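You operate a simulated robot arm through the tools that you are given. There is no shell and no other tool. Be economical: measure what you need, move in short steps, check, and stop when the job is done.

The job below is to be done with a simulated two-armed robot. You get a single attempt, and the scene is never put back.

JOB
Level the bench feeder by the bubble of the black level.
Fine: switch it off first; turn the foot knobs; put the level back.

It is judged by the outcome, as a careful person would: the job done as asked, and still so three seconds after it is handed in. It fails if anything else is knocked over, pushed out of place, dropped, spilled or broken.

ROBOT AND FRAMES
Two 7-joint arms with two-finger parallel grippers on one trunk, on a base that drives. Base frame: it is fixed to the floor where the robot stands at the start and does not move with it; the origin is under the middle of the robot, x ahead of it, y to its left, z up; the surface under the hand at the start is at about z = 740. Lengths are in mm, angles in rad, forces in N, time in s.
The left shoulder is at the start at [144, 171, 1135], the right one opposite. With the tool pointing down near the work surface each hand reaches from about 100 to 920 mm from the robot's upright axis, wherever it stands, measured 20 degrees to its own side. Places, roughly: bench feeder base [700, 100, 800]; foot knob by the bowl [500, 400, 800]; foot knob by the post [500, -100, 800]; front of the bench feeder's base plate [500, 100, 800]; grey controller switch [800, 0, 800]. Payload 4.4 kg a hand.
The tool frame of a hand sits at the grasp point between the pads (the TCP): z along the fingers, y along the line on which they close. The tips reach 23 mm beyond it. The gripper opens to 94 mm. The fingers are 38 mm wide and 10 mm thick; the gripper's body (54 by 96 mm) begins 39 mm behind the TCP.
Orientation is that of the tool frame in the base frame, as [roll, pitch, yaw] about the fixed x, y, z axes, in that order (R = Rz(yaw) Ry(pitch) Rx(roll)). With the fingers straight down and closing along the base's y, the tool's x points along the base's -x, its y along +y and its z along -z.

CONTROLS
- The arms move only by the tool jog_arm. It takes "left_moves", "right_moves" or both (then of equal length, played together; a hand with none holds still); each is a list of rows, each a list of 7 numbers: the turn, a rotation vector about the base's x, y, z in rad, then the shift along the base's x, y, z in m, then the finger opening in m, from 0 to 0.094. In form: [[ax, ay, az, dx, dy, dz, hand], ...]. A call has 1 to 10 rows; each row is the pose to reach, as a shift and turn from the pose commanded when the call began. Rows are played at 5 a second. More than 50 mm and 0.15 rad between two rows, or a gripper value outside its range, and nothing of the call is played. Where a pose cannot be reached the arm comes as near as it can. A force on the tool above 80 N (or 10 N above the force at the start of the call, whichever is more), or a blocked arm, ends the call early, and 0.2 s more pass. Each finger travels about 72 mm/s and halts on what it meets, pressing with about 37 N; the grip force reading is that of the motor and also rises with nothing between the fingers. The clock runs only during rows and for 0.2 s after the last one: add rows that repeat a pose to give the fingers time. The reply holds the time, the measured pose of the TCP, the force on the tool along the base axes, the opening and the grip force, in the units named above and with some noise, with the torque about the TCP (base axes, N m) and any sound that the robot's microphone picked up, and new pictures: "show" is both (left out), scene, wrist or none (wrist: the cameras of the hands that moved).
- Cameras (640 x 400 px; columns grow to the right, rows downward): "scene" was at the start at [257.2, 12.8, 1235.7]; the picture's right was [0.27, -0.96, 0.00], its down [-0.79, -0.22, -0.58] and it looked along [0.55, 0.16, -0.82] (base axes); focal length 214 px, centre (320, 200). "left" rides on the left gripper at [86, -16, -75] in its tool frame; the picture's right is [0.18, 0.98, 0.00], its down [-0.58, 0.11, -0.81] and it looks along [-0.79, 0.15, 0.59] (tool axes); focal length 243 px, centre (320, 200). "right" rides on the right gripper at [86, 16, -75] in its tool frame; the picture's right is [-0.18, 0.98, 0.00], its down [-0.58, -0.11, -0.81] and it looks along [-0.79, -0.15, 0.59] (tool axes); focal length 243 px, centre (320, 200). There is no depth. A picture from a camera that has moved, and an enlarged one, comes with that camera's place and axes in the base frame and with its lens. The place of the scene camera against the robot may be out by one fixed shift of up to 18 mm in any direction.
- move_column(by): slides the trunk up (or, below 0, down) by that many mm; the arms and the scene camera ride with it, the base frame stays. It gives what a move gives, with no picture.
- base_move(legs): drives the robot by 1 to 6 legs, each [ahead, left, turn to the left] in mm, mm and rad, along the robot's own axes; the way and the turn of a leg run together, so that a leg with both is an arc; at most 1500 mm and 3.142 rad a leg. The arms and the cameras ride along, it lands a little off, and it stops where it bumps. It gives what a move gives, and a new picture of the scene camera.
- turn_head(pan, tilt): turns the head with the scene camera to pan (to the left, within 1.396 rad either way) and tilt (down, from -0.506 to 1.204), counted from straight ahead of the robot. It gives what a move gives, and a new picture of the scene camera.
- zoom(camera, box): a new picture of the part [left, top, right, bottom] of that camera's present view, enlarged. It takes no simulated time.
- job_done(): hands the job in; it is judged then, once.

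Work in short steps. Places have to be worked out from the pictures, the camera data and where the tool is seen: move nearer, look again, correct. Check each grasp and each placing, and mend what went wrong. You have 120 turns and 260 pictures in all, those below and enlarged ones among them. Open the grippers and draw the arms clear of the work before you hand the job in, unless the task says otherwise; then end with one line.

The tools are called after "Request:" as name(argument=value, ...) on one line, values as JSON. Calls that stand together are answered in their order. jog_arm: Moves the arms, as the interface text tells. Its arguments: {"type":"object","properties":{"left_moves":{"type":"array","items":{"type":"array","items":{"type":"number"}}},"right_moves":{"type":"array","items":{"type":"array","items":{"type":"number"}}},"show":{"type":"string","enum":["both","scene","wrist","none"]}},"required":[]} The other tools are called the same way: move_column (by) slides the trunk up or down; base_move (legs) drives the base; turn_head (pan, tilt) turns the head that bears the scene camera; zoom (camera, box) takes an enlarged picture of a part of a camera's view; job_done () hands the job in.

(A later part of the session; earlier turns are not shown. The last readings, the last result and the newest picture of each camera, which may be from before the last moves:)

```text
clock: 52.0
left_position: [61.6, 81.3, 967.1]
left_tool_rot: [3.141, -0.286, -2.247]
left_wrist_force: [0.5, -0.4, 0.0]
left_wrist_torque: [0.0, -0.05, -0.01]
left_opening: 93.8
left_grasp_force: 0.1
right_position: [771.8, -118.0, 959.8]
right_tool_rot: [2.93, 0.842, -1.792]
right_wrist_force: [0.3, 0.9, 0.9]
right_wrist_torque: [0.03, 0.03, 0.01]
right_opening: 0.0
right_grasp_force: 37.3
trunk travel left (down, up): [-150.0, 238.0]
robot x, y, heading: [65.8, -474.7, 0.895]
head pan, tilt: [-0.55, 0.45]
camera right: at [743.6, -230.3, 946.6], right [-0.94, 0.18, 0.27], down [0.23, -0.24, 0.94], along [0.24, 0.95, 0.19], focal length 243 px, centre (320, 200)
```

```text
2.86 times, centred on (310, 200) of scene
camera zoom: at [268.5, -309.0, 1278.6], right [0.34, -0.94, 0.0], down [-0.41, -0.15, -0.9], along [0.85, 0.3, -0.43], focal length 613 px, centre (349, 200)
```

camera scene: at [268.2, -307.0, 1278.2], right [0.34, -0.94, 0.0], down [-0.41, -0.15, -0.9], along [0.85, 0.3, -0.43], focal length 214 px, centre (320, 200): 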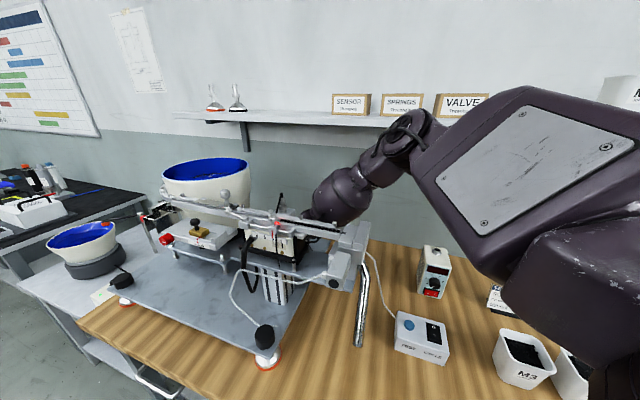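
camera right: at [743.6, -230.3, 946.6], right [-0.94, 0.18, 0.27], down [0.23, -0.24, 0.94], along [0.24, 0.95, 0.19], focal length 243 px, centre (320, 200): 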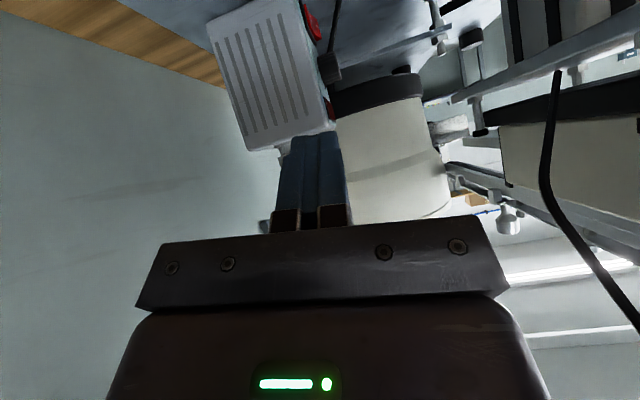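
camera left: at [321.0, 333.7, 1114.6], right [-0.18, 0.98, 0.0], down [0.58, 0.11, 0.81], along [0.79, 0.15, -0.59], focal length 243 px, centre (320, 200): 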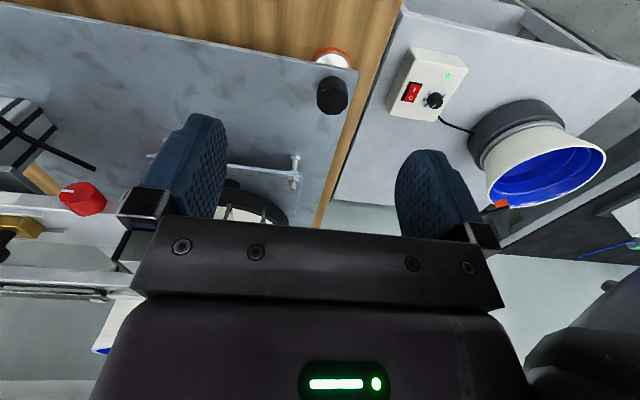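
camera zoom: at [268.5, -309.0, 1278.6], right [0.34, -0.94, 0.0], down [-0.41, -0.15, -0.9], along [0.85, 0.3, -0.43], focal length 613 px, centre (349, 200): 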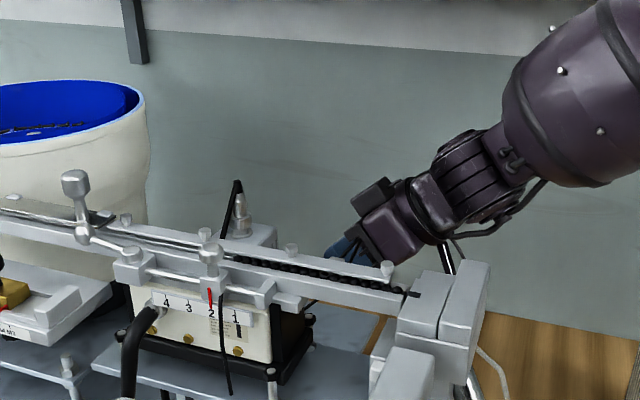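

Switched off: display and lamps are dark, rocker tipped to O. Now I raise the right hand clear, and bring it back over the bench front.

Request:
jog_arm(right_moves=[[0, 0, 0, 0.0, 0.0, 0.045, 0.0], [0, 0, 0, 0.0, 0.0, 0.09, 0.0], [0, 0, 0, 0.0, 0.0, 0.135, 0.0], [0, 0, 0, 0.0, -0.01, 0.18, 0.0], [-0.12, 0, 0, -0.01, -0.05, 0.2, 0.0], [-0.24, 0, 0, -0.04, -0.08, 0.2, 0.0], [-0.36, 0, 0, -0.07, -0.11, 0.2, 0.0], [-0.48, 0, 0, -0.1, -0.14, 0.2, 0.0], [-0.6, 0, 0, -0.14, -0.17, 0.2, 0.0], [-0.72, 0, 0, -0.18, -0.19, 0.2, 0.0]], show="scene")

```text
clock: 54.2
left_position: [63.3, 83.1, 964.7]
left_tool_rot: [-3.14, -0.293, -2.25]
left_wrist_force: [-0.6, 0.1, -0.5]
left_wrist_torque: [-0.03, -0.1, 0.03]
left_opening: 94.0
left_grasp_force: 0.0
right_position: [691.2, -50.7, 953.2]
right_tool_rot: [2.912, 0.634, -1.841]
right_wrist_force: [41.0, -13.0, -14.7]
right_wrist_torque: [0.89, 0.21, 2.21]
right_opening: 0.0
right_grasp_force: 37.1
right hand out of reach, approached as far as the arm can: row 1, 2, 3, 4, 5, 6, 7, 8, 9, 10
trunk travel left (down, up): [-150.0, 238.0]
robot x, y, heading: [62.5, -470.1, 0.886]
head pan, tilt: [-0.55, 0.45]
stopped in row 10 (right hand): the force on the tool passed its limit at 217 N (the readings are from after the stop); the commanded pose is now the measured one
camera scene: at [270.0, -307.8, 1277.7], right [0.33, -0.94, 0.0], down [-0.41, -0.15, -0.9], along [0.85, 0.3, -0.44], focal length 214 px, centre (320, 200)
```

scene: 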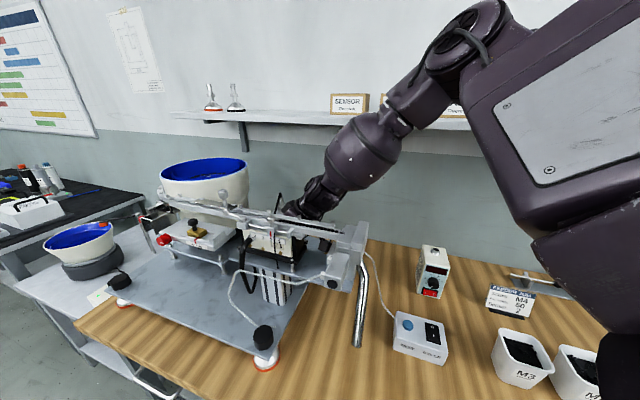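

The rise was out of reach for this posture and the hand dragged against the rail's back. I move straight away from it (+x) a little and check.

Request:
jog_arm(right_moves=[[0, 0, 0, 0.015, 0.0, 0.0, 0.0], [0, 0, 0, 0.035, 0.0, 0.0, 0.0]], show="both")

Request:
zoom(camera="scene", box=[140, 130, 400, 350])

```text
clock: 54.8
left_position: [67.3, 82.4, 965.8]
left_tool_rot: [3.139, -0.294, -2.249]
left_wrist_force: [0.2, -0.3, -0.6]
left_wrist_torque: [-0.02, -0.02, 0.01]
left_opening: 94.1
left_grasp_force: 0.0
right_position: [689.7, -50.7, 953.5]
right_tool_rot: [2.899, 0.632, -1.845]
right_wrist_force: [41.8, -9.4, -7.4]
right_wrist_torque: [0.54, 0.6, 2.09]
right_opening: 0.0
right_grasp_force: 36.8
right hand out of reach, approached as far as the arm can: row 1, 2
trunk travel left (down, up): [-150.0, 238.0]
robot x, y, heading: [61.8, -470.4, 0.891]
head pan, tilt: [-0.55, 0.45]
camera scene: at [274.3, -309.1, 1277.4], right [0.33, -0.94, 0.0], down [-0.41, -0.14, -0.9], along [0.85, 0.3, -0.44], focal length 214 px, centre (320, 200)
camera right: at [658.7, -162.6, 963.5], right [-0.92, 0.27, 0.3], down [0.29, -0.06, 0.95], along [0.27, 0.96, -0.02], focal length 243 px, centre (320, 200)
```

scene: 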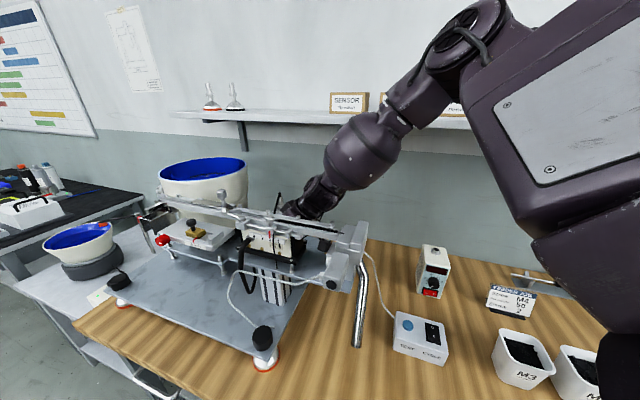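
right: 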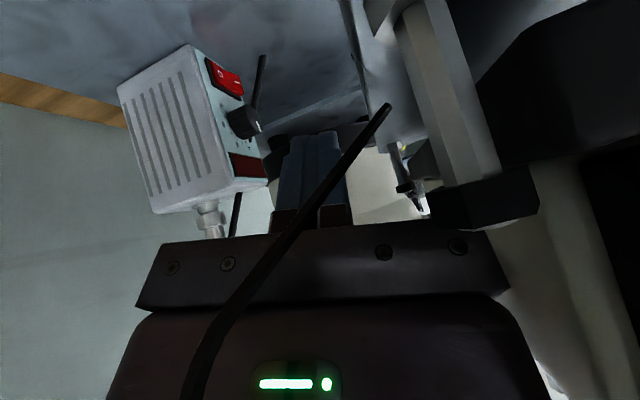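

```text
1.82 times, centred on (270, 240) of scene
camera zoom: at [274.3, -309.1, 1277.4], right [0.33, -0.94, 0.0], down [-0.41, -0.14, -0.9], along [0.85, 0.3, -0.44], focal length 390 px, centre (411, 127)
```

zoom: 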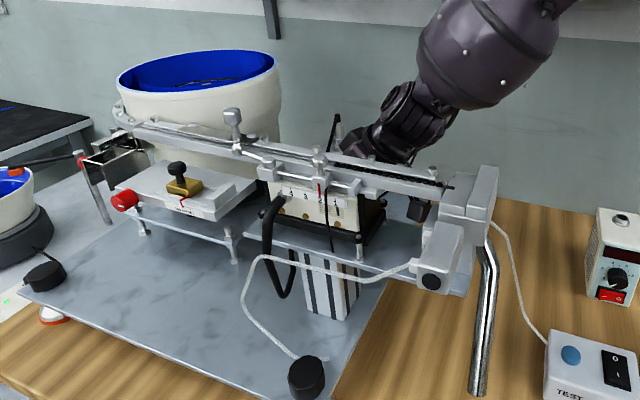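

Nothing appears displaced, but the arm can't pull away by itself; turning the base slightly right will carry the hand away from the rail (+x, −y).

Request:
base_move(legs=[[0, 0, -0.08]])

Request:
jog_arm(right_moves=[[0, 0, 0, 0.0, 0.0, 0.02, 0.0]], show="wrist")

```text
clock: 55.7
left_position: [83.4, 83.1, 966.4]
left_tool_rot: [-3.139, -0.289, -2.287]
left_wrist_force: [0.6, 0.7, 0.0]
left_wrist_torque: [0.03, 0.03, -0.03]
left_opening: 93.8
left_grasp_force: 0.0
right_position: [695.8, -68.0, 958.5]
right_tool_rot: [2.899, 0.64, -1.881]
right_wrist_force: [2.0, 1.8, -0.3]
right_wrist_torque: [0.03, 0.0, 0.18]
right_opening: 0.0
right_grasp_force: 37.1
trunk travel left (down, up): [-150.0, 238.0]
robot x, y, heading: [60.2, -469.2, 0.85]
head pan, tilt: [-0.55, 0.45]
stopped in leg 1: the force on the tool passed its limit at 92 N (the readings are from after the stop); the commanded pose is now the measured one
camera scene: at [275.2, -315.1, 1278.3], right [0.3, -0.95, 0.0], down [-0.42, -0.13, -0.9], along [0.86, 0.27, -0.44], focal length 214 px, centre (320, 200)
```

scene: 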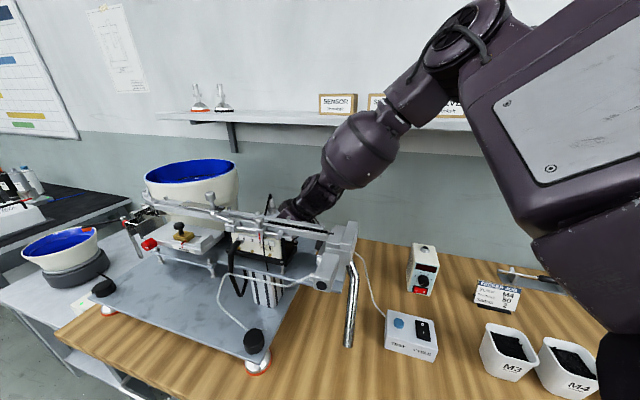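

```text
clock: 56.1
left_position: [83.6, 82.4, 966.3]
left_tool_rot: [-3.141, -0.29, -2.287]
left_wrist_force: [0.4, -0.2, 0.4]
left_wrist_torque: [-0.02, -0.01, 0.0]
left_opening: 94.1
left_grasp_force: 0.0
right_position: [696.0, -67.1, 958.6]
right_tool_rot: [2.899, 0.638, -1.881]
right_wrist_force: [4.6, 4.4, 1.9]
right_wrist_torque: [-0.26, 0.11, 0.32]
right_opening: 0.0
right_grasp_force: 37.0
right hand out of reach, approached as far as the arm can: row 1
trunk travel left (down, up): [-150.0, 238.0]
robot x, y, heading: [60.9, -469.2, 0.853]
head pan, tilt: [-0.55, 0.45]
camera right: at [661.6, -178.4, 969.0], right [-0.91, 0.3, 0.3], down [0.29, -0.08, 0.95], along [0.31, 0.95, -0.02], focal length 243 px, centre (320, 200)
```

right: 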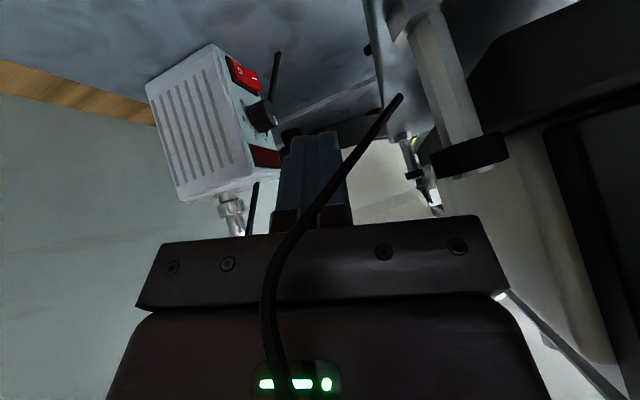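

Contact is gone now. I shift the base purely along +x by 35 mm to take the hand away from the rail before lifting.

Request:
base_move(legs=[[23, -26, 0]])

Request:
zoom(camera="right", box=[0, 0, 640, 400])

```text
clock: 57.0
left_position: [118.5, 81.3, 965.3]
left_tool_rot: [-3.14, -0.29, -2.286]
left_wrist_force: [0.0, 0.6, -0.2]
left_wrist_torque: [-0.01, 0.02, -0.02]
left_opening: 93.8
left_grasp_force: 0.0
right_position: [731.1, -67.8, 958.6]
right_tool_rot: [2.895, 0.638, -1.881]
right_wrist_force: [-0.1, 0.1, 0.2]
right_wrist_torque: [-0.02, 0.0, 0.0]
right_opening: 0.3
right_grasp_force: 36.6
trunk travel left (down, up): [-150.0, 238.0]
robot x, y, heading: [95.9, -467.3, 0.848]
head pan, tilt: [-0.55, 0.45]
camera scene: at [310.4, -315.8, 1278.2], right [0.3, -0.95, 0.0], down [-0.42, -0.13, -0.9], along [0.86, 0.27, -0.44], focal length 214 px, centre (320, 200)
```

scene: 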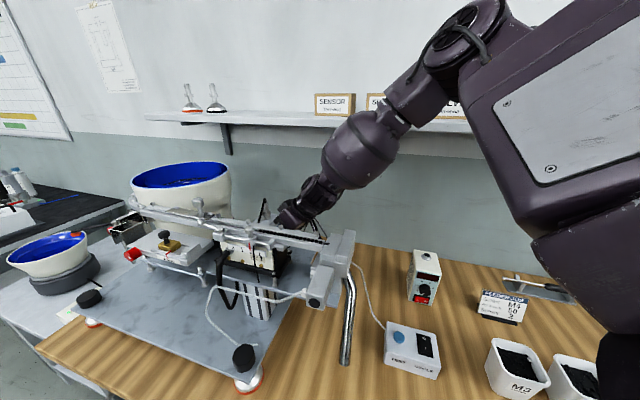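

```text
1.00 times, centred on (320, 200) of right (not enlarged: the box is as wide or as high as the picture)
camera zoom: at [696.0, -178.9, 968.5], right [-0.91, 0.3, 0.3], down [0.29, -0.08, 0.95], along [0.31, 0.95, -0.02], focal length 243 px, centre (320, 200)
```

zoom: 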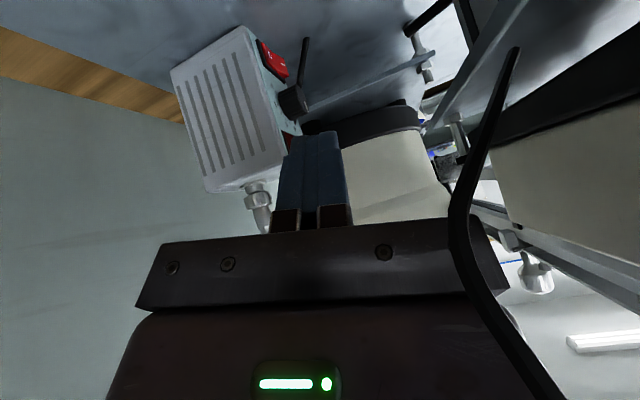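

Free of contact. One more small turn right, then I lift with the trunk column (a straight lift).

Request:
base_move(legs=[[0, 0, -0.08]])

Request:
move_column(by=120)

Request:
zoom(camera="right", box=[0, 0, 640, 400])

```text
clock: 57.9
left_position: [161.2, 78.7, 966.7]
left_tool_rot: [-3.141, -0.29, -2.367]
left_wrist_force: [0.4, 0.1, 1.1]
left_wrist_torque: [0.0, 0.0, 0.03]
left_opening: 94.2
left_grasp_force: 0.1
right_position: [761.3, -121.3, 959.5]
right_tool_rot: [2.895, 0.637, -1.962]
right_wrist_force: [-0.7, -0.3, -0.4]
right_wrist_torque: [0.04, 0.01, 0.01]
right_opening: 0.0
right_grasp_force: 36.8
trunk travel left (down, up): [-150.0, 238.0]
robot x, y, heading: [93.1, -471.3, 0.773]
head pan, tilt: [-0.55, 0.45]
camera scene: at [322.5, -333.1, 1278.2], right [0.22, -0.98, 0.0], down [-0.42, -0.1, -0.9], along [0.88, 0.2, -0.44], focal length 214 px, centre (320, 200)
```

scene: 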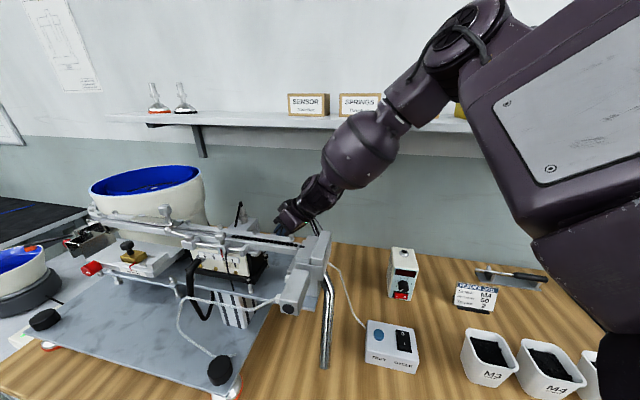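

```text
clock: 59.4
left_position: [162.9, 79.0, 1085.7]
left_tool_rot: [-3.14, -0.293, -2.366]
left_wrist_force: [0.6, 0.7, 0.0]
left_wrist_torque: [0.0, 0.0, -0.01]
left_opening: 94.1
left_grasp_force: 0.0
right_position: [762.2, -118.5, 1076.9]
right_tool_rot: [2.895, 0.633, -1.961]
right_wrist_force: [0.7, 0.2, -0.2]
right_wrist_torque: [0.02, 0.0, 0.02]
right_opening: 0.0
right_grasp_force: 36.5
trunk travel left (down, up): [-270.0, 118.0]
robot x, y, heading: [94.9, -474.1, 0.772]
head pan, tilt: [-0.55, 0.45]
```

```text
1.00 times, centred on (320, 200) of right (not enlarged: the box is as wide or as high as the picture)
camera zoom: at [717.4, -227.6, 1087.3], right [-0.88, 0.37, 0.3], down [0.29, -0.1, 0.95], along [0.38, 0.92, -0.02], focal length 243 px, centre (320, 200)
```

zoom: 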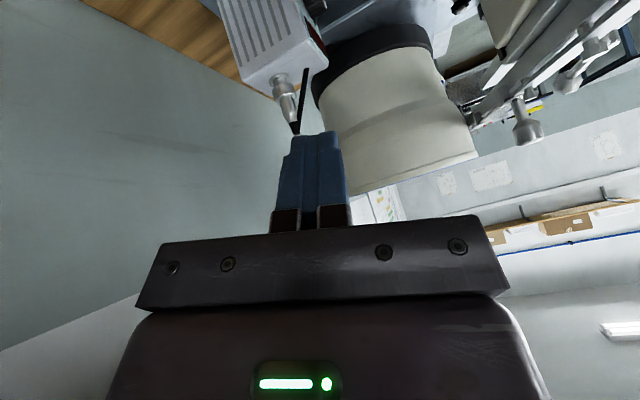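

Request:
move_column(by=110)

Request:
base_move(legs=[[-300, -100, 0]])

Request:
zoom(camera="scene", box=[60, 140, 420, 380])

```text
clock: 60.8
left_position: [162.3, 78.7, 1195.4]
left_tool_rot: [-3.141, -0.29, -2.367]
left_wrist_force: [0.2, 0.5, -0.4]
left_wrist_torque: [-0.01, -0.02, 0.0]
left_opening: 94.0
left_grasp_force: 0.1
right_position: [761.4, -120.7, 1189.4]
right_tool_rot: [2.898, 0.636, -1.962]
right_wrist_force: [1.0, 0.7, -0.2]
right_wrist_torque: [0.02, -0.01, -0.02]
right_opening: 0.0
right_grasp_force: 37.0
trunk travel left (down, up): [-380.0, 8.0]
robot x, y, heading: [95.1, -466.9, 0.778]
head pan, tilt: [-0.55, 0.45]
```

```text
clock: 62.9
left_position: [16.0, -196.9, 1197.3]
left_tool_rot: [3.141, -0.29, -2.36]
left_wrist_force: [-0.4, -0.1, -0.2]
left_wrist_torque: [0.0, -0.03, 0.01]
left_opening: 93.8
left_grasp_force: 0.2
right_position: [617.3, -392.6, 1187.9]
right_tool_rot: [2.898, 0.637, -1.954]
right_wrist_force: [-0.4, -0.2, -0.6]
right_wrist_torque: [-0.01, -0.05, 0.02]
right_opening: 0.0
right_grasp_force: 36.6
trunk travel left (down, up): [-380.0, 8.0]
robot x, y, heading: [-45.4, -750.3, 0.78]
head pan, tilt: [-0.55, 0.45]
camera scene: at [93.0, -693.0, 1522.4], right [0.23, -0.97, 0.0], down [-0.42, -0.1, -0.9], along [0.88, 0.21, -0.43], focal length 214 px, centre (320, 200)
```

scene: 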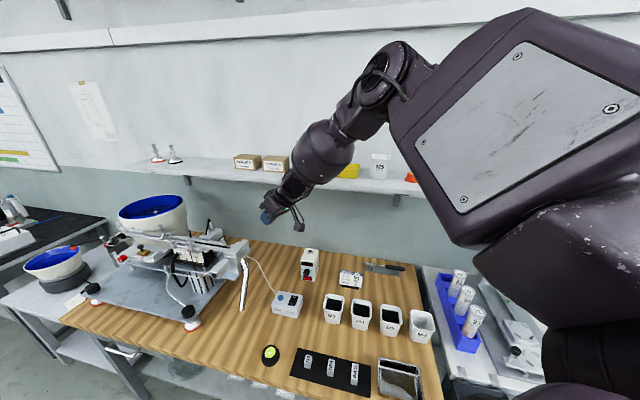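

```text
1.67 times, centred on (240, 260) of scene
camera zoom: at [93.0, -693.0, 1522.4], right [0.23, -0.97, 0.0], down [-0.42, -0.1, -0.9], along [0.88, 0.21, -0.43], focal length 358 px, centre (453, 100)
```

zoom: 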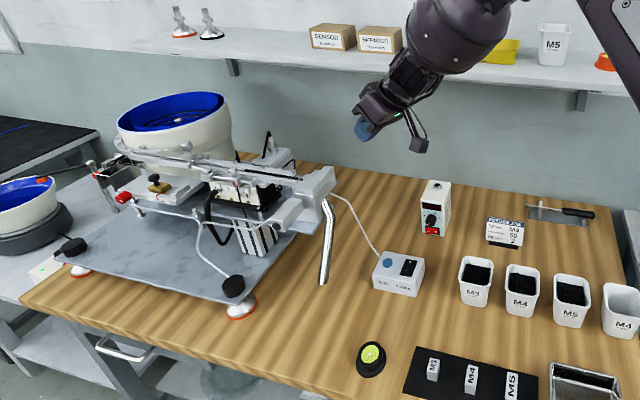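

All is intact and the feeder is off. The level is at about (463, −435). I set the right hand vertical again in free air here.

Request:
jog_arm(right_moves=[[-0.135, 0, 0, 0, 0, 0, 0.0], [-0.27, 0, 0, 0, 0, 0, 0.0], [-0.405, 0, 0, 0, 0, 0, 0.0], [-0.54, 0, 0, 0, 0, 0, 0.0], [-0.675, 0, 0, 0, 0, 0, 0.0]], show="scene")

```text
clock: 64.1
left_position: [16.7, -197.2, 1195.5]
left_tool_rot: [-3.139, -0.289, -2.361]
left_wrist_force: [-1.1, 0.2, 0.1]
left_wrist_torque: [-0.01, -0.01, -0.01]
left_opening: 94.1
left_grasp_force: 0.0
right_position: [615.6, -391.6, 1188.6]
right_tool_rot: [2.927, 0.574, -1.937]
right_wrist_force: [0.9, -0.4, 0.4]
right_wrist_torque: [0.0, -0.02, 0.01]
right_opening: 0.0
right_grasp_force: 37.1
right hand out of reach, approached as far as the arm can: row 1, 2, 3, 4, 5
trunk travel left (down, up): [-380.0, 8.0]
robot x, y, heading: [-45.0, -744.1, 0.783]
head pan, tilt: [-0.55, 0.45]
camera scene: at [93.3, -692.4, 1522.3], right [0.23, -0.97, 0.0], down [-0.42, -0.1, -0.9], along [0.88, 0.2, -0.44], focal length 214 px, centre (320, 200)
```

scene: 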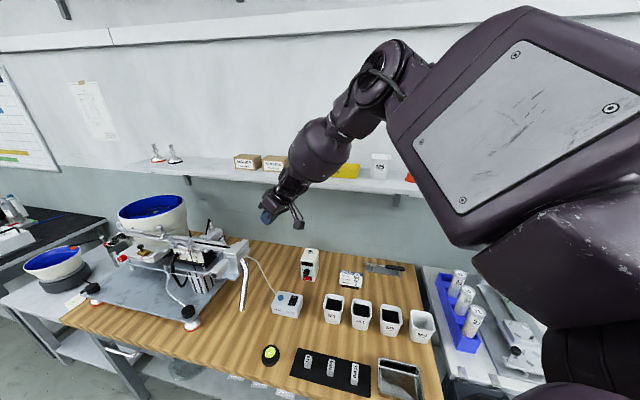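

Request:
jog_arm(right_moves=[[0, 0, 0, 0, 0, -0.045, 0.0], [0, 0, 0, 0, 0, -0.09, 0.0], [-0.1, 0, 0, 0, 0, -0.13, 0.0], [-0.2, 0, 0, 0, 0, -0.17, 0.0], [-0.3, 0, 0, 0, 0, -0.2, 0.0], [-0.4, 0, 0, 0, 0, -0.22, 0.0], [-0.5, 0, 0, 0, 0, -0.22, 0.0], [-0.6, 0, 0, 0, 0, -0.22, 0.0]], show="scene")

```text
clock: 65.9
left_position: [17.4, -197.0, 1195.8]
left_tool_rot: [-3.14, -0.292, -2.36]
left_wrist_force: [0.6, 0.0, 0.8]
left_wrist_torque: [-0.02, -0.01, 0.02]
left_opening: 93.8
left_grasp_force: 0.1
right_position: [592.5, -396.6, 990.1]
right_tool_rot: [2.957, 0.403, -1.908]
right_wrist_force: [-0.1, 0.2, 0.3]
right_wrist_torque: [0.01, -0.03, -0.03]
right_opening: 0.0
right_grasp_force: 37.4
right hand out of reach, approached as far as the arm can: row 4, 5, 6, 7, 8
trunk travel left (down, up): [-380.0, 8.0]
robot x, y, heading: [-45.9, -745.6, 0.779]
head pan, tilt: [-0.55, 0.45]
camera scene: at [93.4, -692.4, 1522.3], right [0.23, -0.97, 0.0], down [-0.42, -0.1, -0.9], along [0.88, 0.2, -0.44], focal length 214 px, centre (320, 200)
```

scene: 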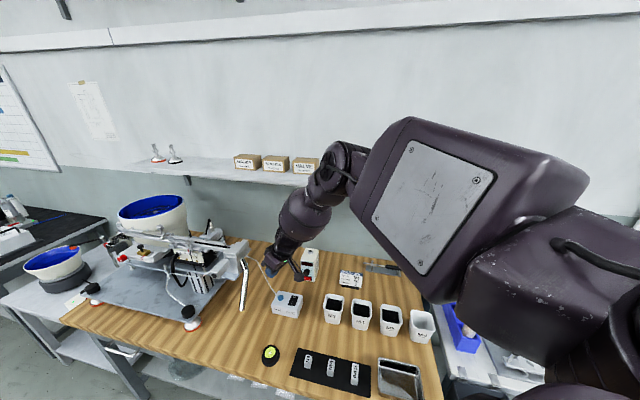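

Request:
jog_arm(right_moves=[[0, 0, -0.14, 0, 0, 0, 0.0], [0, 0, -0.28, 0, 0, 0.0, 0.0], [0, 0, -0.42, 0, 0, 0.0, 0.0], [-0.1, 0, -0.42, 0, 0, 0.0, 0.0], [-0.2, 0, -0.42, 0, 0, 0.0, 0.0], [-0.3, 0, -0.42, 0, 0, 0.0, 0.0]], show="scene")

```text
clock: 67.3
left_position: [17.1, -197.9, 1195.6]
left_tool_rot: [-3.141, -0.291, -2.359]
left_wrist_force: [-0.3, 0.2, 0.1]
left_wrist_torque: [0.01, -0.03, 0.0]
left_opening: 94.1
left_grasp_force: 0.1
right_position: [587.2, -395.8, 985.5]
right_tool_rot: [2.931, 0.447, -2.286]
right_wrist_force: [0.5, 0.7, -0.3]
right_wrist_torque: [0.01, 0.01, 0.03]
right_opening: 0.0
right_grasp_force: 37.1
right hand out of reach, approached as far as the arm can: row 2, 3, 4, 5, 6
trunk travel left (down, up): [-380.0, 8.0]
robot x, y, heading: [-48.3, -749.1, 0.78]
head pan, tilt: [-0.55, 0.45]
camera scene: at [93.7, -692.9, 1522.3], right [0.23, -0.97, 0.0], down [-0.42, -0.1, -0.9], along [0.88, 0.2, -0.44], focal length 214 px, centre (320, 200)
```

scene: 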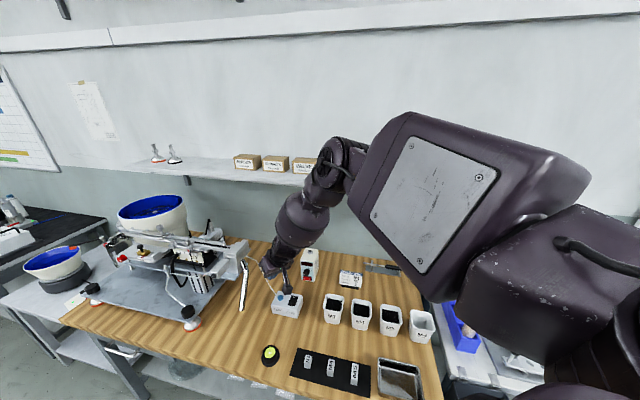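

Request:
jog_arm(right_moves=[[0, 0, 0, -0.04, -0.02, 0, 0.0], [0, 0, 0, -0.08, -0.04, 0, 0.0], [0, 0, 0, -0.12, -0.06, 0, 0.0], [0, 0, 0, -0.16, -0.08, 0, 0.0], [0, 0, 0, -0.2, -0.1, 0, 0.0]], show="scene")

```text
clock: 68.5
left_position: [15.9, -199.0, 1196.7]
left_tool_rot: [3.14, -0.291, -2.361]
left_wrist_force: [1.1, 0.3, 0.8]
left_wrist_torque: [-0.02, 0.0, -0.02]
left_opening: 93.9
left_grasp_force: 0.1
right_position: [382.9, -496.6, 985.4]
right_tool_rot: [2.935, 0.451, -2.286]
right_wrist_force: [-0.3, 0.4, 0.1]
right_wrist_torque: [-0.02, -0.02, 0.0]
right_opening: 0.1
right_grasp_force: 37.2
trunk travel left (down, up): [-380.0, 8.0]
robot x, y, heading: [-44.4, -749.0, 0.781]
head pan, tilt: [-0.55, 0.45]
camera scene: at [93.0, -693.6, 1522.4], right [0.23, -0.97, 0.0], down [-0.42, -0.1, -0.9], along [0.88, 0.21, -0.43], focal length 214 px, centre (320, 200)
```

scene: 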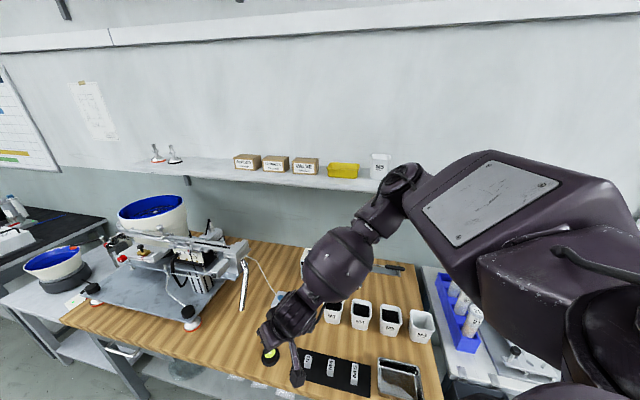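

Request:
jog_arm(right_moves=[[-0.119, 0.032, 0, 0, 0, 0, 0.0], [-0.238, 0.065, 0, 0, 0, 0, 0.0], [-0.357, 0.097, 0, 0, 0, 0, 0.0], [-0.476, 0.13, 0, 0, 0, 0, 0.0]], show="scene")

```text
clock: 69.5
left_position: [16.9, -196.9, 1195.8]
left_tool_rot: [-3.14, -0.29, -2.36]
left_wrist_force: [-0.2, 0.3, 0.5]
left_wrist_torque: [0.01, 0.01, -0.01]
left_opening: 93.8
left_grasp_force: 0.1
right_position: [386.8, -496.0, 983.8]
right_tool_rot: [3.14, -0.004, -2.238]
right_wrist_force: [-0.6, -0.5, 0.3]
right_wrist_torque: [0.04, 0.0, -0.01]
right_opening: 0.0
right_grasp_force: 37.0
trunk travel left (down, up): [-380.0, 8.0]
robot x, y, heading: [-46.9, -746.0, 0.782]
head pan, tilt: [-0.55, 0.45]
camera scene: at [93.3, -692.1, 1522.3], right [0.23, -0.97, 0.0], down [-0.42, -0.1, -0.9], along [0.88, 0.2, -0.44], focal length 214 px, centre (320, 200)
```

scene: 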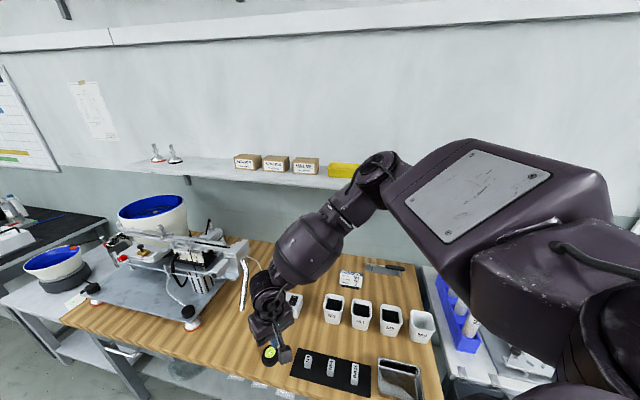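

Vertical again. I turn the robot to face the bench squarely and drive so the level is in front of the right hand.

Request:
base_move(legs=[[0, 0, -0.782], [40, 470, 0]])

Request:
turn_head(pan=-0.3, tilt=0.95)

```text
clock: 76.3
left_position: [417.0, 84.6, 1195.5]
left_tool_rot: [-3.14, -0.29, -3.128]
left_wrist_force: [-0.8, 0.1, 0.4]
left_wrist_torque: [-0.03, 0.01, 0.03]
left_opening: 94.0
left_grasp_force: 0.0
right_position: [473.8, -387.0, 983.2]
right_tool_rot: [3.139, -0.004, -3.008]
right_wrist_force: [0.2, 0.2, -0.7]
right_wrist_torque: [0.0, 0.0, -0.01]
right_opening: 0.0
right_grasp_force: 36.6
trunk travel left (down, up): [-380.0, 8.0]
robot x, y, heading: [-9.8, -264.2, 0.016]
head pan, tilt: [-0.55, 0.45]
camera scene: at [135.2, -320.6, 1522.3], right [-0.51, -0.86, 0.0], down [-0.37, 0.22, -0.9], along [0.77, -0.46, -0.44], focal length 214 px, centre (320, 200)
```

scene: 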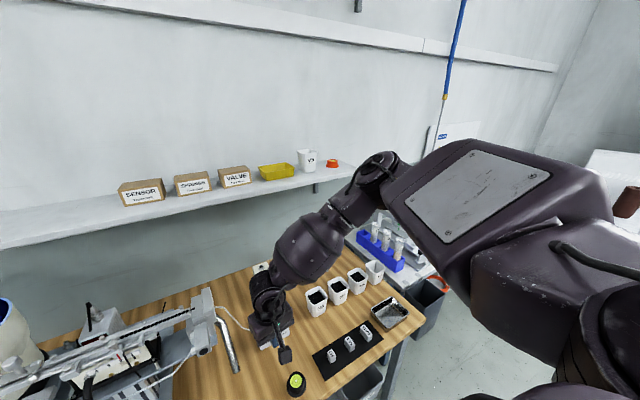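

```text
clock: 77.2
left_position: [415.5, 84.9, 1195.1]
left_tool_rot: [3.141, -0.29, -3.126]
left_wrist_force: [-0.8, -0.6, 0.2]
left_wrist_torque: [-0.02, 0.0, 0.01]
left_opening: 94.0
left_grasp_force: 0.1
right_position: [475.1, -386.8, 984.4]
right_tool_rot: [3.139, -0.002, -3.008]
right_wrist_force: [0.3, 0.1, 0.9]
right_wrist_torque: [-0.01, 0.03, -0.02]
right_opening: 0.0
right_grasp_force: 37.0
trunk travel left (down, up): [-380.0, 8.0]
robot x, y, heading: [-7.5, -268.5, 0.015]
head pan, tilt: [-0.3, 0.949]
camera scene: at [126.0, -294.4, 1480.4], right [-0.28, -0.96, 0.0], down [-0.78, 0.23, -0.58], along [0.56, -0.17, -0.81], focal length 214 px, centre (320, 200)
```

scene: 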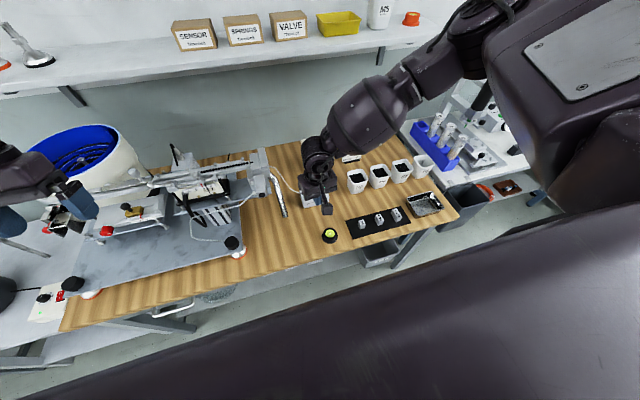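

Request:
jog_arm(right_moves=[[0, 0, -0.07, 0, 0, 0, 0.094], [0, 0, -0.13, 0, 0, 0, 0.094], [0, 0, -0.13, 0, 0, 0, 0.094], [0, 0, -0.13, 0, 0, 0, 0.094]], show="wrist")

Request:
zoom(camera="scene", box=[310, 220, 350, 250])

```text
clock: 78.2
left_position: [417.4, 85.0, 1196.5]
left_tool_rot: [3.142, -0.292, -3.127]
left_wrist_force: [-0.1, -0.3, 0.6]
left_wrist_torque: [0.02, -0.01, -0.02]
left_opening: 94.1
left_grasp_force: 0.1
right_position: [476.1, -387.6, 984.8]
right_tool_rot: [3.139, -0.003, -3.136]
right_wrist_force: [-0.2, -0.5, 0.2]
right_wrist_torque: [-0.01, -0.01, 0.0]
right_opening: 94.1
right_grasp_force: 0.1
trunk travel left (down, up): [-380.0, 8.0]
robot x, y, heading: [-8.7, -268.9, 0.011]
head pan, tilt: [-0.3, 0.949]
camera right: at [387.1, -373.0, 1059.8], right [0.18, 0.98, 0.0], down [0.58, -0.11, 0.8], along [0.79, -0.14, -0.59], focal length 243 px, centre (320, 200)
```

right: 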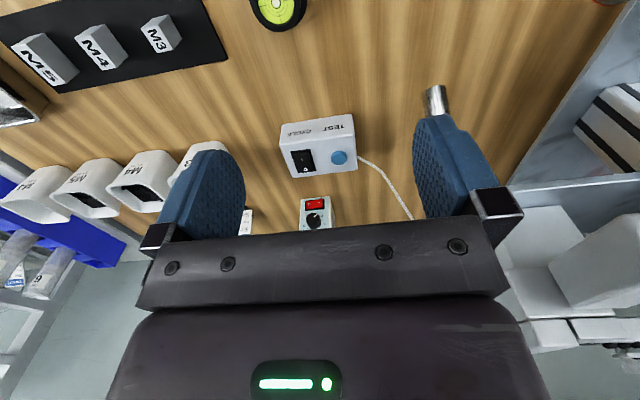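

```text
13.33 times, centred on (330, 235) of scene
camera zoom: at [126.0, -294.4, 1480.4], right [-0.28, -0.96, 0.0], down [-0.78, 0.23, -0.58], along [0.56, -0.17, -0.81], focal length 2860 px, centre (187, -267)
```

zoom: 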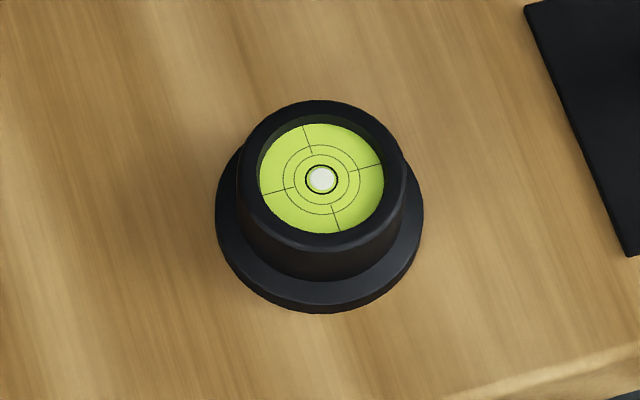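

The level sits level on the bench (bubble centred there). Wrist view puts it near (460, −428). I go above it.

Request:
jog_arm(right_moves=[[0, 0, 0, -0.008, -0.02, -0.03, 0.08], [0, 0, 0, -0.016, -0.04, -0.06, 0.08], [0, 0, 0, -0.016, -0.04, -0.1, 0.08]], show="wrist")

```text
clock: 79.0
left_position: [416.8, 83.6, 1196.7]
left_tool_rot: [-3.138, -0.291, -3.126]
left_wrist_force: [0.1, 0.4, -0.3]
left_wrist_torque: [-0.02, 0.01, -0.02]
left_opening: 94.0
left_grasp_force: 0.2
right_position: [458.8, -426.1, 882.2]
right_tool_rot: [3.137, -0.005, -3.136]
right_wrist_force: [0.0, -0.2, 0.5]
right_wrist_torque: [0.0, 0.03, 0.02]
right_opening: 79.9
right_grasp_force: 0.1
trunk travel left (down, up): [-380.0, 8.0]
robot x, y, heading: [-8.5, -268.2, 0.015]
head pan, tilt: [-0.3, 0.949]
camera right: at [370.3, -412.1, 955.8], right [0.18, 0.98, 0.0], down [0.58, -0.11, 0.8], along [0.79, -0.14, -0.59], focal length 243 px, centre (320, 200)
```

right: 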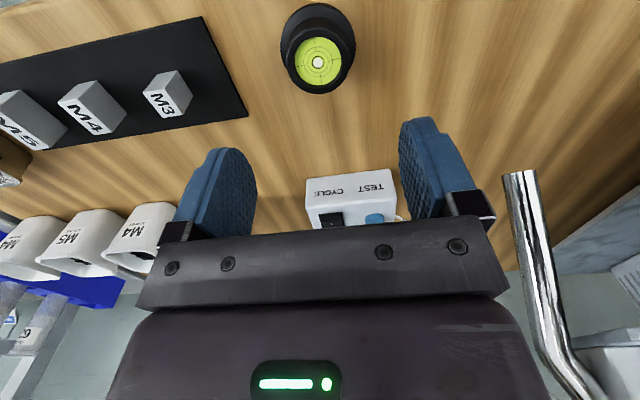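

Level centre ≈ (452, −427), about 23 mm tall. I align, lower to grip its upper cylinder, and close.

Request:
jog_arm(right_moves=[[0, 0, 0, -0.007, -0.001, -0.03, 0.08], [0, 0, 0, -0.007, -0.001, -0.06, 0.08], [0, 0, 0, -0.007, -0.001, -0.085, 0.08]], show="both")

Request:
zoom(camera="scene", box=[290, 180, 370, 260])

```text
clock: 79.8
left_position: [415.9, 84.7, 1196.3]
left_tool_rot: [-3.141, -0.288, -3.128]
left_wrist_force: [-1.6, -0.8, -0.4]
left_wrist_torque: [0.0, 0.02, -0.01]
left_opening: 94.0
left_grasp_force: 0.0
right_position: [451.3, -429.1, 799.2]
right_tool_rot: [3.138, -0.003, -3.137]
right_wrist_force: [-0.5, -0.5, 0.0]
right_wrist_torque: [0.01, 0.0, 0.01]
right_opening: 79.8
right_grasp_force: 0.0
trunk travel left (down, up): [-380.0, 8.0]
robot x, y, heading: [-9.7, -266.8, 0.014]
head pan, tilt: [-0.3, 0.949]
camera scene: at [126.1, -294.5, 1480.4], right [-0.28, -0.96, 0.0], down [-0.78, 0.23, -0.58], along [0.56, -0.17, -0.81], focal length 214 px, centre (320, 200)
camera right: at [363.0, -414.4, 874.3], right [0.18, 0.98, 0.0], down [0.58, -0.11, 0.8], along [0.79, -0.14, -0.59], focal length 243 px, centre (320, 200)
```

scene: 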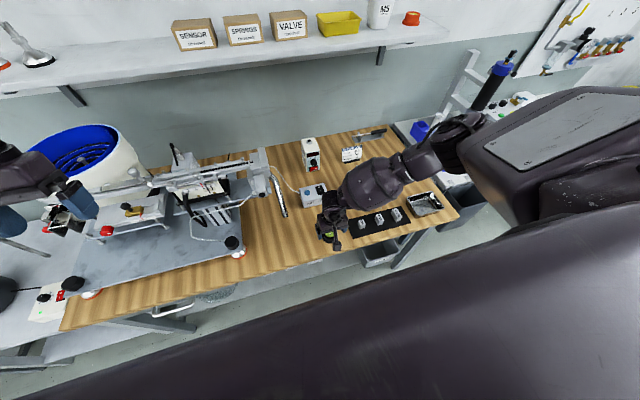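
right: 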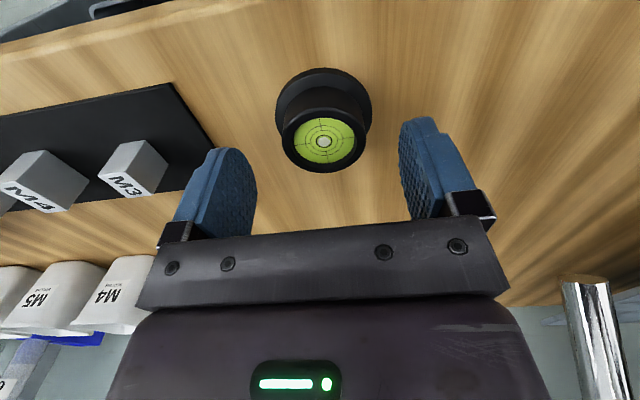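

```text
5.00 times, centred on (330, 220) of scene
camera zoom: at [126.1, -294.5, 1480.4], right [-0.28, -0.96, 0.0], down [-0.78, 0.23, -0.58], along [0.56, -0.17, -0.81], focal length 1072 px, centre (270, 100)
```

zoom: 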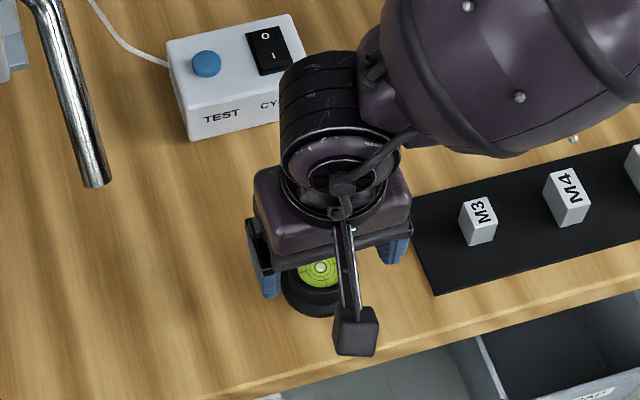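

Aligned within a few mm. Lower 24 mm and close.

Request:
jog_arm(right_moves=[[0, 0, 0, 0.003, 0.001, -0.024, 0.08], [0, 0, 0, 0.003, 0.001, -0.024, 0.05], [0, 0, 0, 0.003, 0.001, -0.024, 0.035], [0, 0, 0, 0.003, 0.001, -0.024, 0.03]], show="wrist")

```text
clock: 80.8
left_position: [417.2, 82.8, 1196.2]
left_tool_rot: [-3.139, -0.291, -3.128]
left_wrist_force: [0.2, -0.4, -0.2]
left_wrist_torque: [-0.01, 0.03, -0.02]
left_opening: 93.8
left_grasp_force: 0.0
right_position: [453.1, -428.3, 775.5]
right_tool_rot: [3.141, -0.005, -3.137]
right_wrist_force: [-0.2, 0.0, -0.1]
right_wrist_torque: [0.01, 0.02, 0.02]
right_opening: 45.8
right_grasp_force: 37.0
trunk travel left (down, up): [-380.0, 8.0]
robot x, y, heading: [-12.2, -265.9, 0.011]
head pan, tilt: [-0.3, 0.949]
camera right: at [365.7, -413.7, 851.4], right [0.18, 0.98, 0.0], down [0.59, -0.11, 0.8], along [0.79, -0.14, -0.59], focal length 243 px, centre (320, 200)
```

right: 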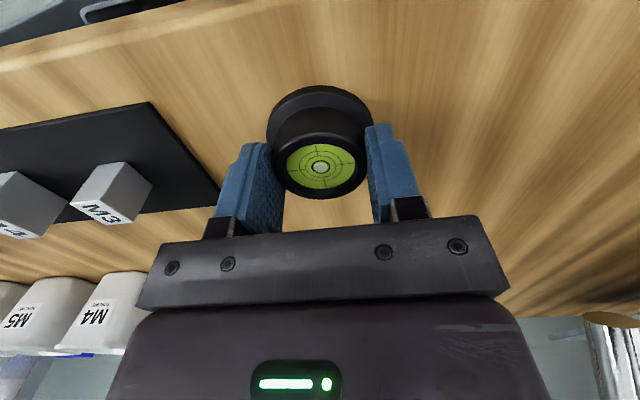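

Gripped (45.8 mm). Original grip pose was (453, −428, 775.5). Lift it and drive left with it.

Request:
jog_arm(right_moves=[[0, 0, 0, 0, 0, 0.04, 0.03], [0, 0, 0, 0, 0, 0.08, 0.03], [0, 0, 0, -0.01, 0, 0.12, 0.03], [0, 0, 0, -0.03, 0, 0.16, 0.03]], show="none")

Request:
base_move(legs=[[0, 380, 0]])

Request:
zoom(camera="scene", box=[60, 100, 480, 330])

```text
clock: 81.8
left_position: [416.0, 83.5, 1196.1]
left_tool_rot: [3.141, -0.29, -3.128]
left_wrist_force: [-0.2, 0.3, -0.3]
left_wrist_torque: [0.03, -0.02, 0.03]
left_opening: 93.8
left_grasp_force: 0.1
right_position: [422.6, -427.3, 937.6]
right_tool_rot: [3.139, -0.005, -3.136]
right_wrist_force: [-0.1, 0.3, -2.1]
right_wrist_torque: [0.02, 0.03, 0.0]
right_opening: 46.2
right_grasp_force: 37.2
trunk travel left (down, up): [-380.0, 8.0]
robot x, y, heading: [-11.7, -266.4, 0.009]
head pan, tilt: [-0.3, 0.949]
```

```text
clock: 85.7
left_position: [408.0, 469.7, 1196.2]
left_tool_rot: [-3.139, -0.289, -3.119]
left_wrist_force: [-0.3, -0.9, 0.5]
left_wrist_torque: [-0.01, -0.03, 0.05]
left_opening: 93.5
left_grasp_force: 0.1
right_position: [418.2, -42.9, 936.6]
right_tool_rot: [3.14, -0.003, -3.129]
right_wrist_force: [0.1, 0.2, -1.5]
right_wrist_torque: [-0.02, 0.02, -0.01]
right_opening: 45.8
right_grasp_force: 36.9
trunk travel left (down, up): [-380.0, 8.0]
robot x, y, heading: [-18.4, 116.2, 0.023]
head pan, tilt: [-0.3, 0.949]
camera scene: at [120.0, 88.6, 1480.4], right [-0.28, -0.96, 0.0], down [-0.78, 0.22, -0.58], along [0.56, -0.16, -0.81], focal length 214 px, centre (320, 200)
```

scene: 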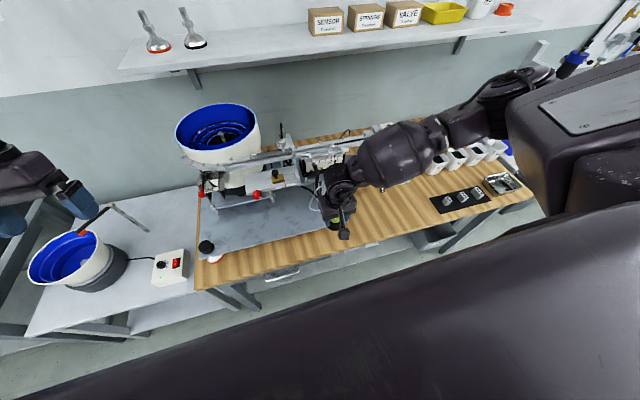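

```text
1.52 times, centred on (270, 215) of scene
camera zoom: at [120.0, 88.6, 1480.4], right [-0.28, -0.96, 0.0], down [-0.78, 0.22, -0.58], along [0.56, -0.16, -0.81], focal length 327 px, centre (396, 177)
```

zoom: 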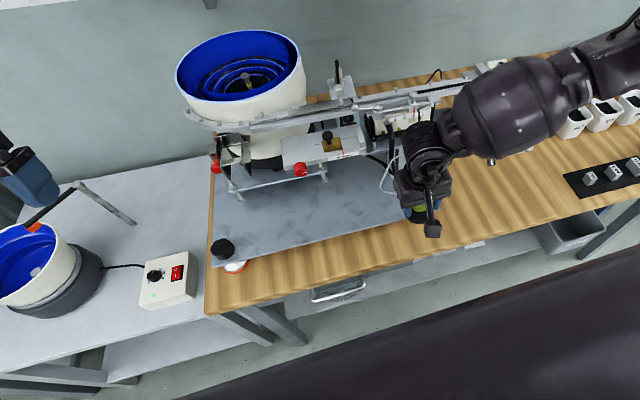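

Knobs: left ≈ (490, 365), right ≈ (490, −87). I'll set the level on the plate at about (535, 110), in the open area between them.

Request:
jog_arm(right_moves=[[0, 0, 0, 0, 0.045, 0, 0.03], [0, 0, 0, 0, 0.09, 0, 0.03], [0, 0, 0, 0, 0.135, 0, 0.03], [0, 0, 0, 0.03, 0.155, 0, 0.03], [0, 0, 0, 0.07, 0.155, 0, 0.03], [0, 0, 0, 0.112, 0.155, -0.01, 0.03], [0, 0, 0, 0.112, 0.155, -0.05, 0.03]], show="both")

```text
clock: 87.0
left_position: [407.1, 468.6, 1196.1]
left_tool_rot: [-3.141, -0.291, -3.12]
left_wrist_force: [0.1, 0.3, -0.6]
left_wrist_torque: [-0.03, 0.07, 0.04]
left_opening: 93.8
left_grasp_force: 0.0
right_position: [480.3, 113.9, 935.6]
right_tool_rot: [-3.139, -0.023, -3.127]
right_wrist_force: [-8.9, -2.1, 0.2]
right_wrist_torque: [0.05, -0.44, -0.06]
right_opening: 45.7
right_grasp_force: 37.3
trunk travel left (down, up): [-380.0, 8.0]
robot x, y, heading: [-18.9, 114.5, 0.019]
head pan, tilt: [-0.3, 0.949]
stopped in row 6 (right hand): the force on the tool passed its limit at 105 N (the readings are from after the stop); the commanded pose is now the measured one
camera scene: at [119.5, 88.3, 1480.4], right [-0.28, -0.96, 0.0], down [-0.78, 0.23, -0.58], along [0.56, -0.16, -0.81], focal length 214 px, centre (320, 200)
camera right: at [393.5, 128.5, 1012.3], right [0.17, 0.99, -0.01], down [0.6, -0.1, 0.79], along [0.78, -0.14, -0.61], focal length 243 px, centre (320, 200)
```

scene: 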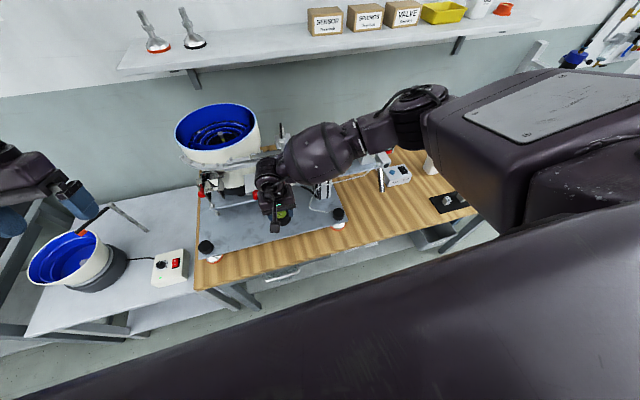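
right: 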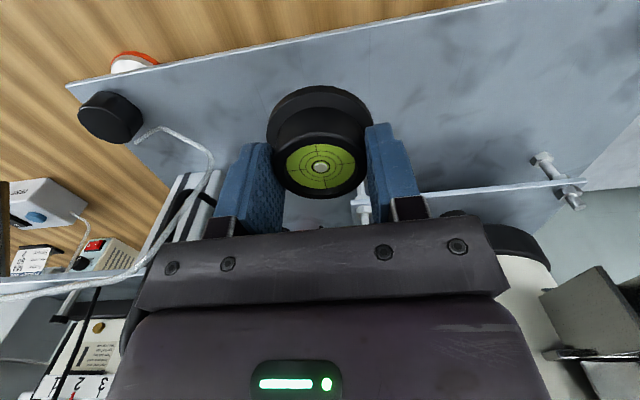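

Something of the slide bed stands nearer than judged (x≈507 at z≈985). I back off at once, and check it.

Request:
jog_arm(right_moves=[[0, 0.02, 0, -0.025, 0, 0, 0.03], [0, 0.02, 0, -0.06, 0, 0, 0.03]], show="none")

Request:
base_move(legs=[[0, 160, -0.02]])

Request:
zoom(camera="scene", box=[200, 120, 480, 300])

```text
clock: 87.5
left_position: [407.9, 470.0, 1196.5]
left_tool_rot: [3.141, -0.29, -3.12]
left_wrist_force: [0.2, 0.5, -0.5]
left_wrist_torque: [0.0, -0.04, -0.02]
left_opening: 94.2
left_grasp_force: 0.1
right_position: [423.4, 113.3, 933.8]
right_tool_rot: [3.142, -0.042, -3.129]
right_wrist_force: [0.0, -0.9, -1.4]
right_wrist_torque: [0.0, 0.01, -0.01]
right_opening: 46.1
right_grasp_force: 37.2
trunk travel left (down, up): [-380.0, 8.0]
robot x, y, heading: [-13.6, 114.6, 0.016]
head pan, tilt: [-0.3, 0.949]
```

```text
clock: 89.6
left_position: [413.1, 623.3, 1194.9]
left_tool_rot: [3.141, -0.291, -3.138]
left_wrist_force: [0.0, 0.7, 0.0]
left_wrist_torque: [-0.02, 0.0, 0.01]
left_opening: 94.0
left_grasp_force: 0.1
right_position: [420.9, 267.8, 934.5]
right_tool_rot: [3.14, -0.042, 3.139]
right_wrist_force: [-0.6, 0.1, -1.3]
right_wrist_torque: [0.04, 0.05, 0.02]
right_opening: 45.7
right_grasp_force: 37.1
trunk travel left (down, up): [-380.0, 8.0]
robot x, y, heading: [-19.2, 278.4, 0.004]
head pan, tilt: [-0.3, 0.949]
camera scene: at [117.9, 248.8, 1480.4], right [-0.29, -0.96, 0.0], down [-0.78, 0.24, -0.58], along [0.56, -0.17, -0.81], focal length 214 px, centre (320, 200)
```

scene: 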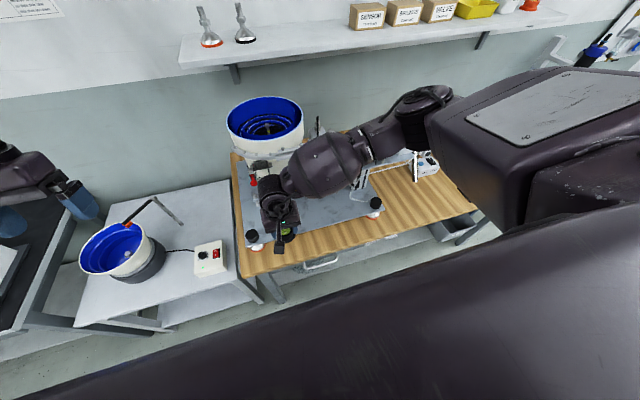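

```text
2.22 times, centred on (340, 210) of scene
camera zoom: at [117.9, 248.8, 1480.4], right [-0.29, -0.96, 0.0], down [-0.78, 0.24, -0.58], along [0.56, -0.17, -0.81], focal length 477 px, centre (276, 178)
```

zoom: 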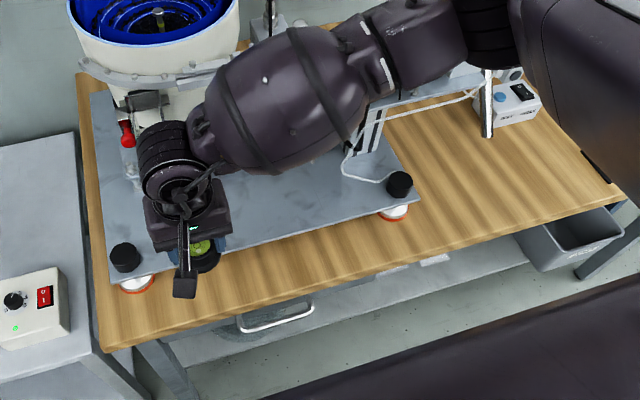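

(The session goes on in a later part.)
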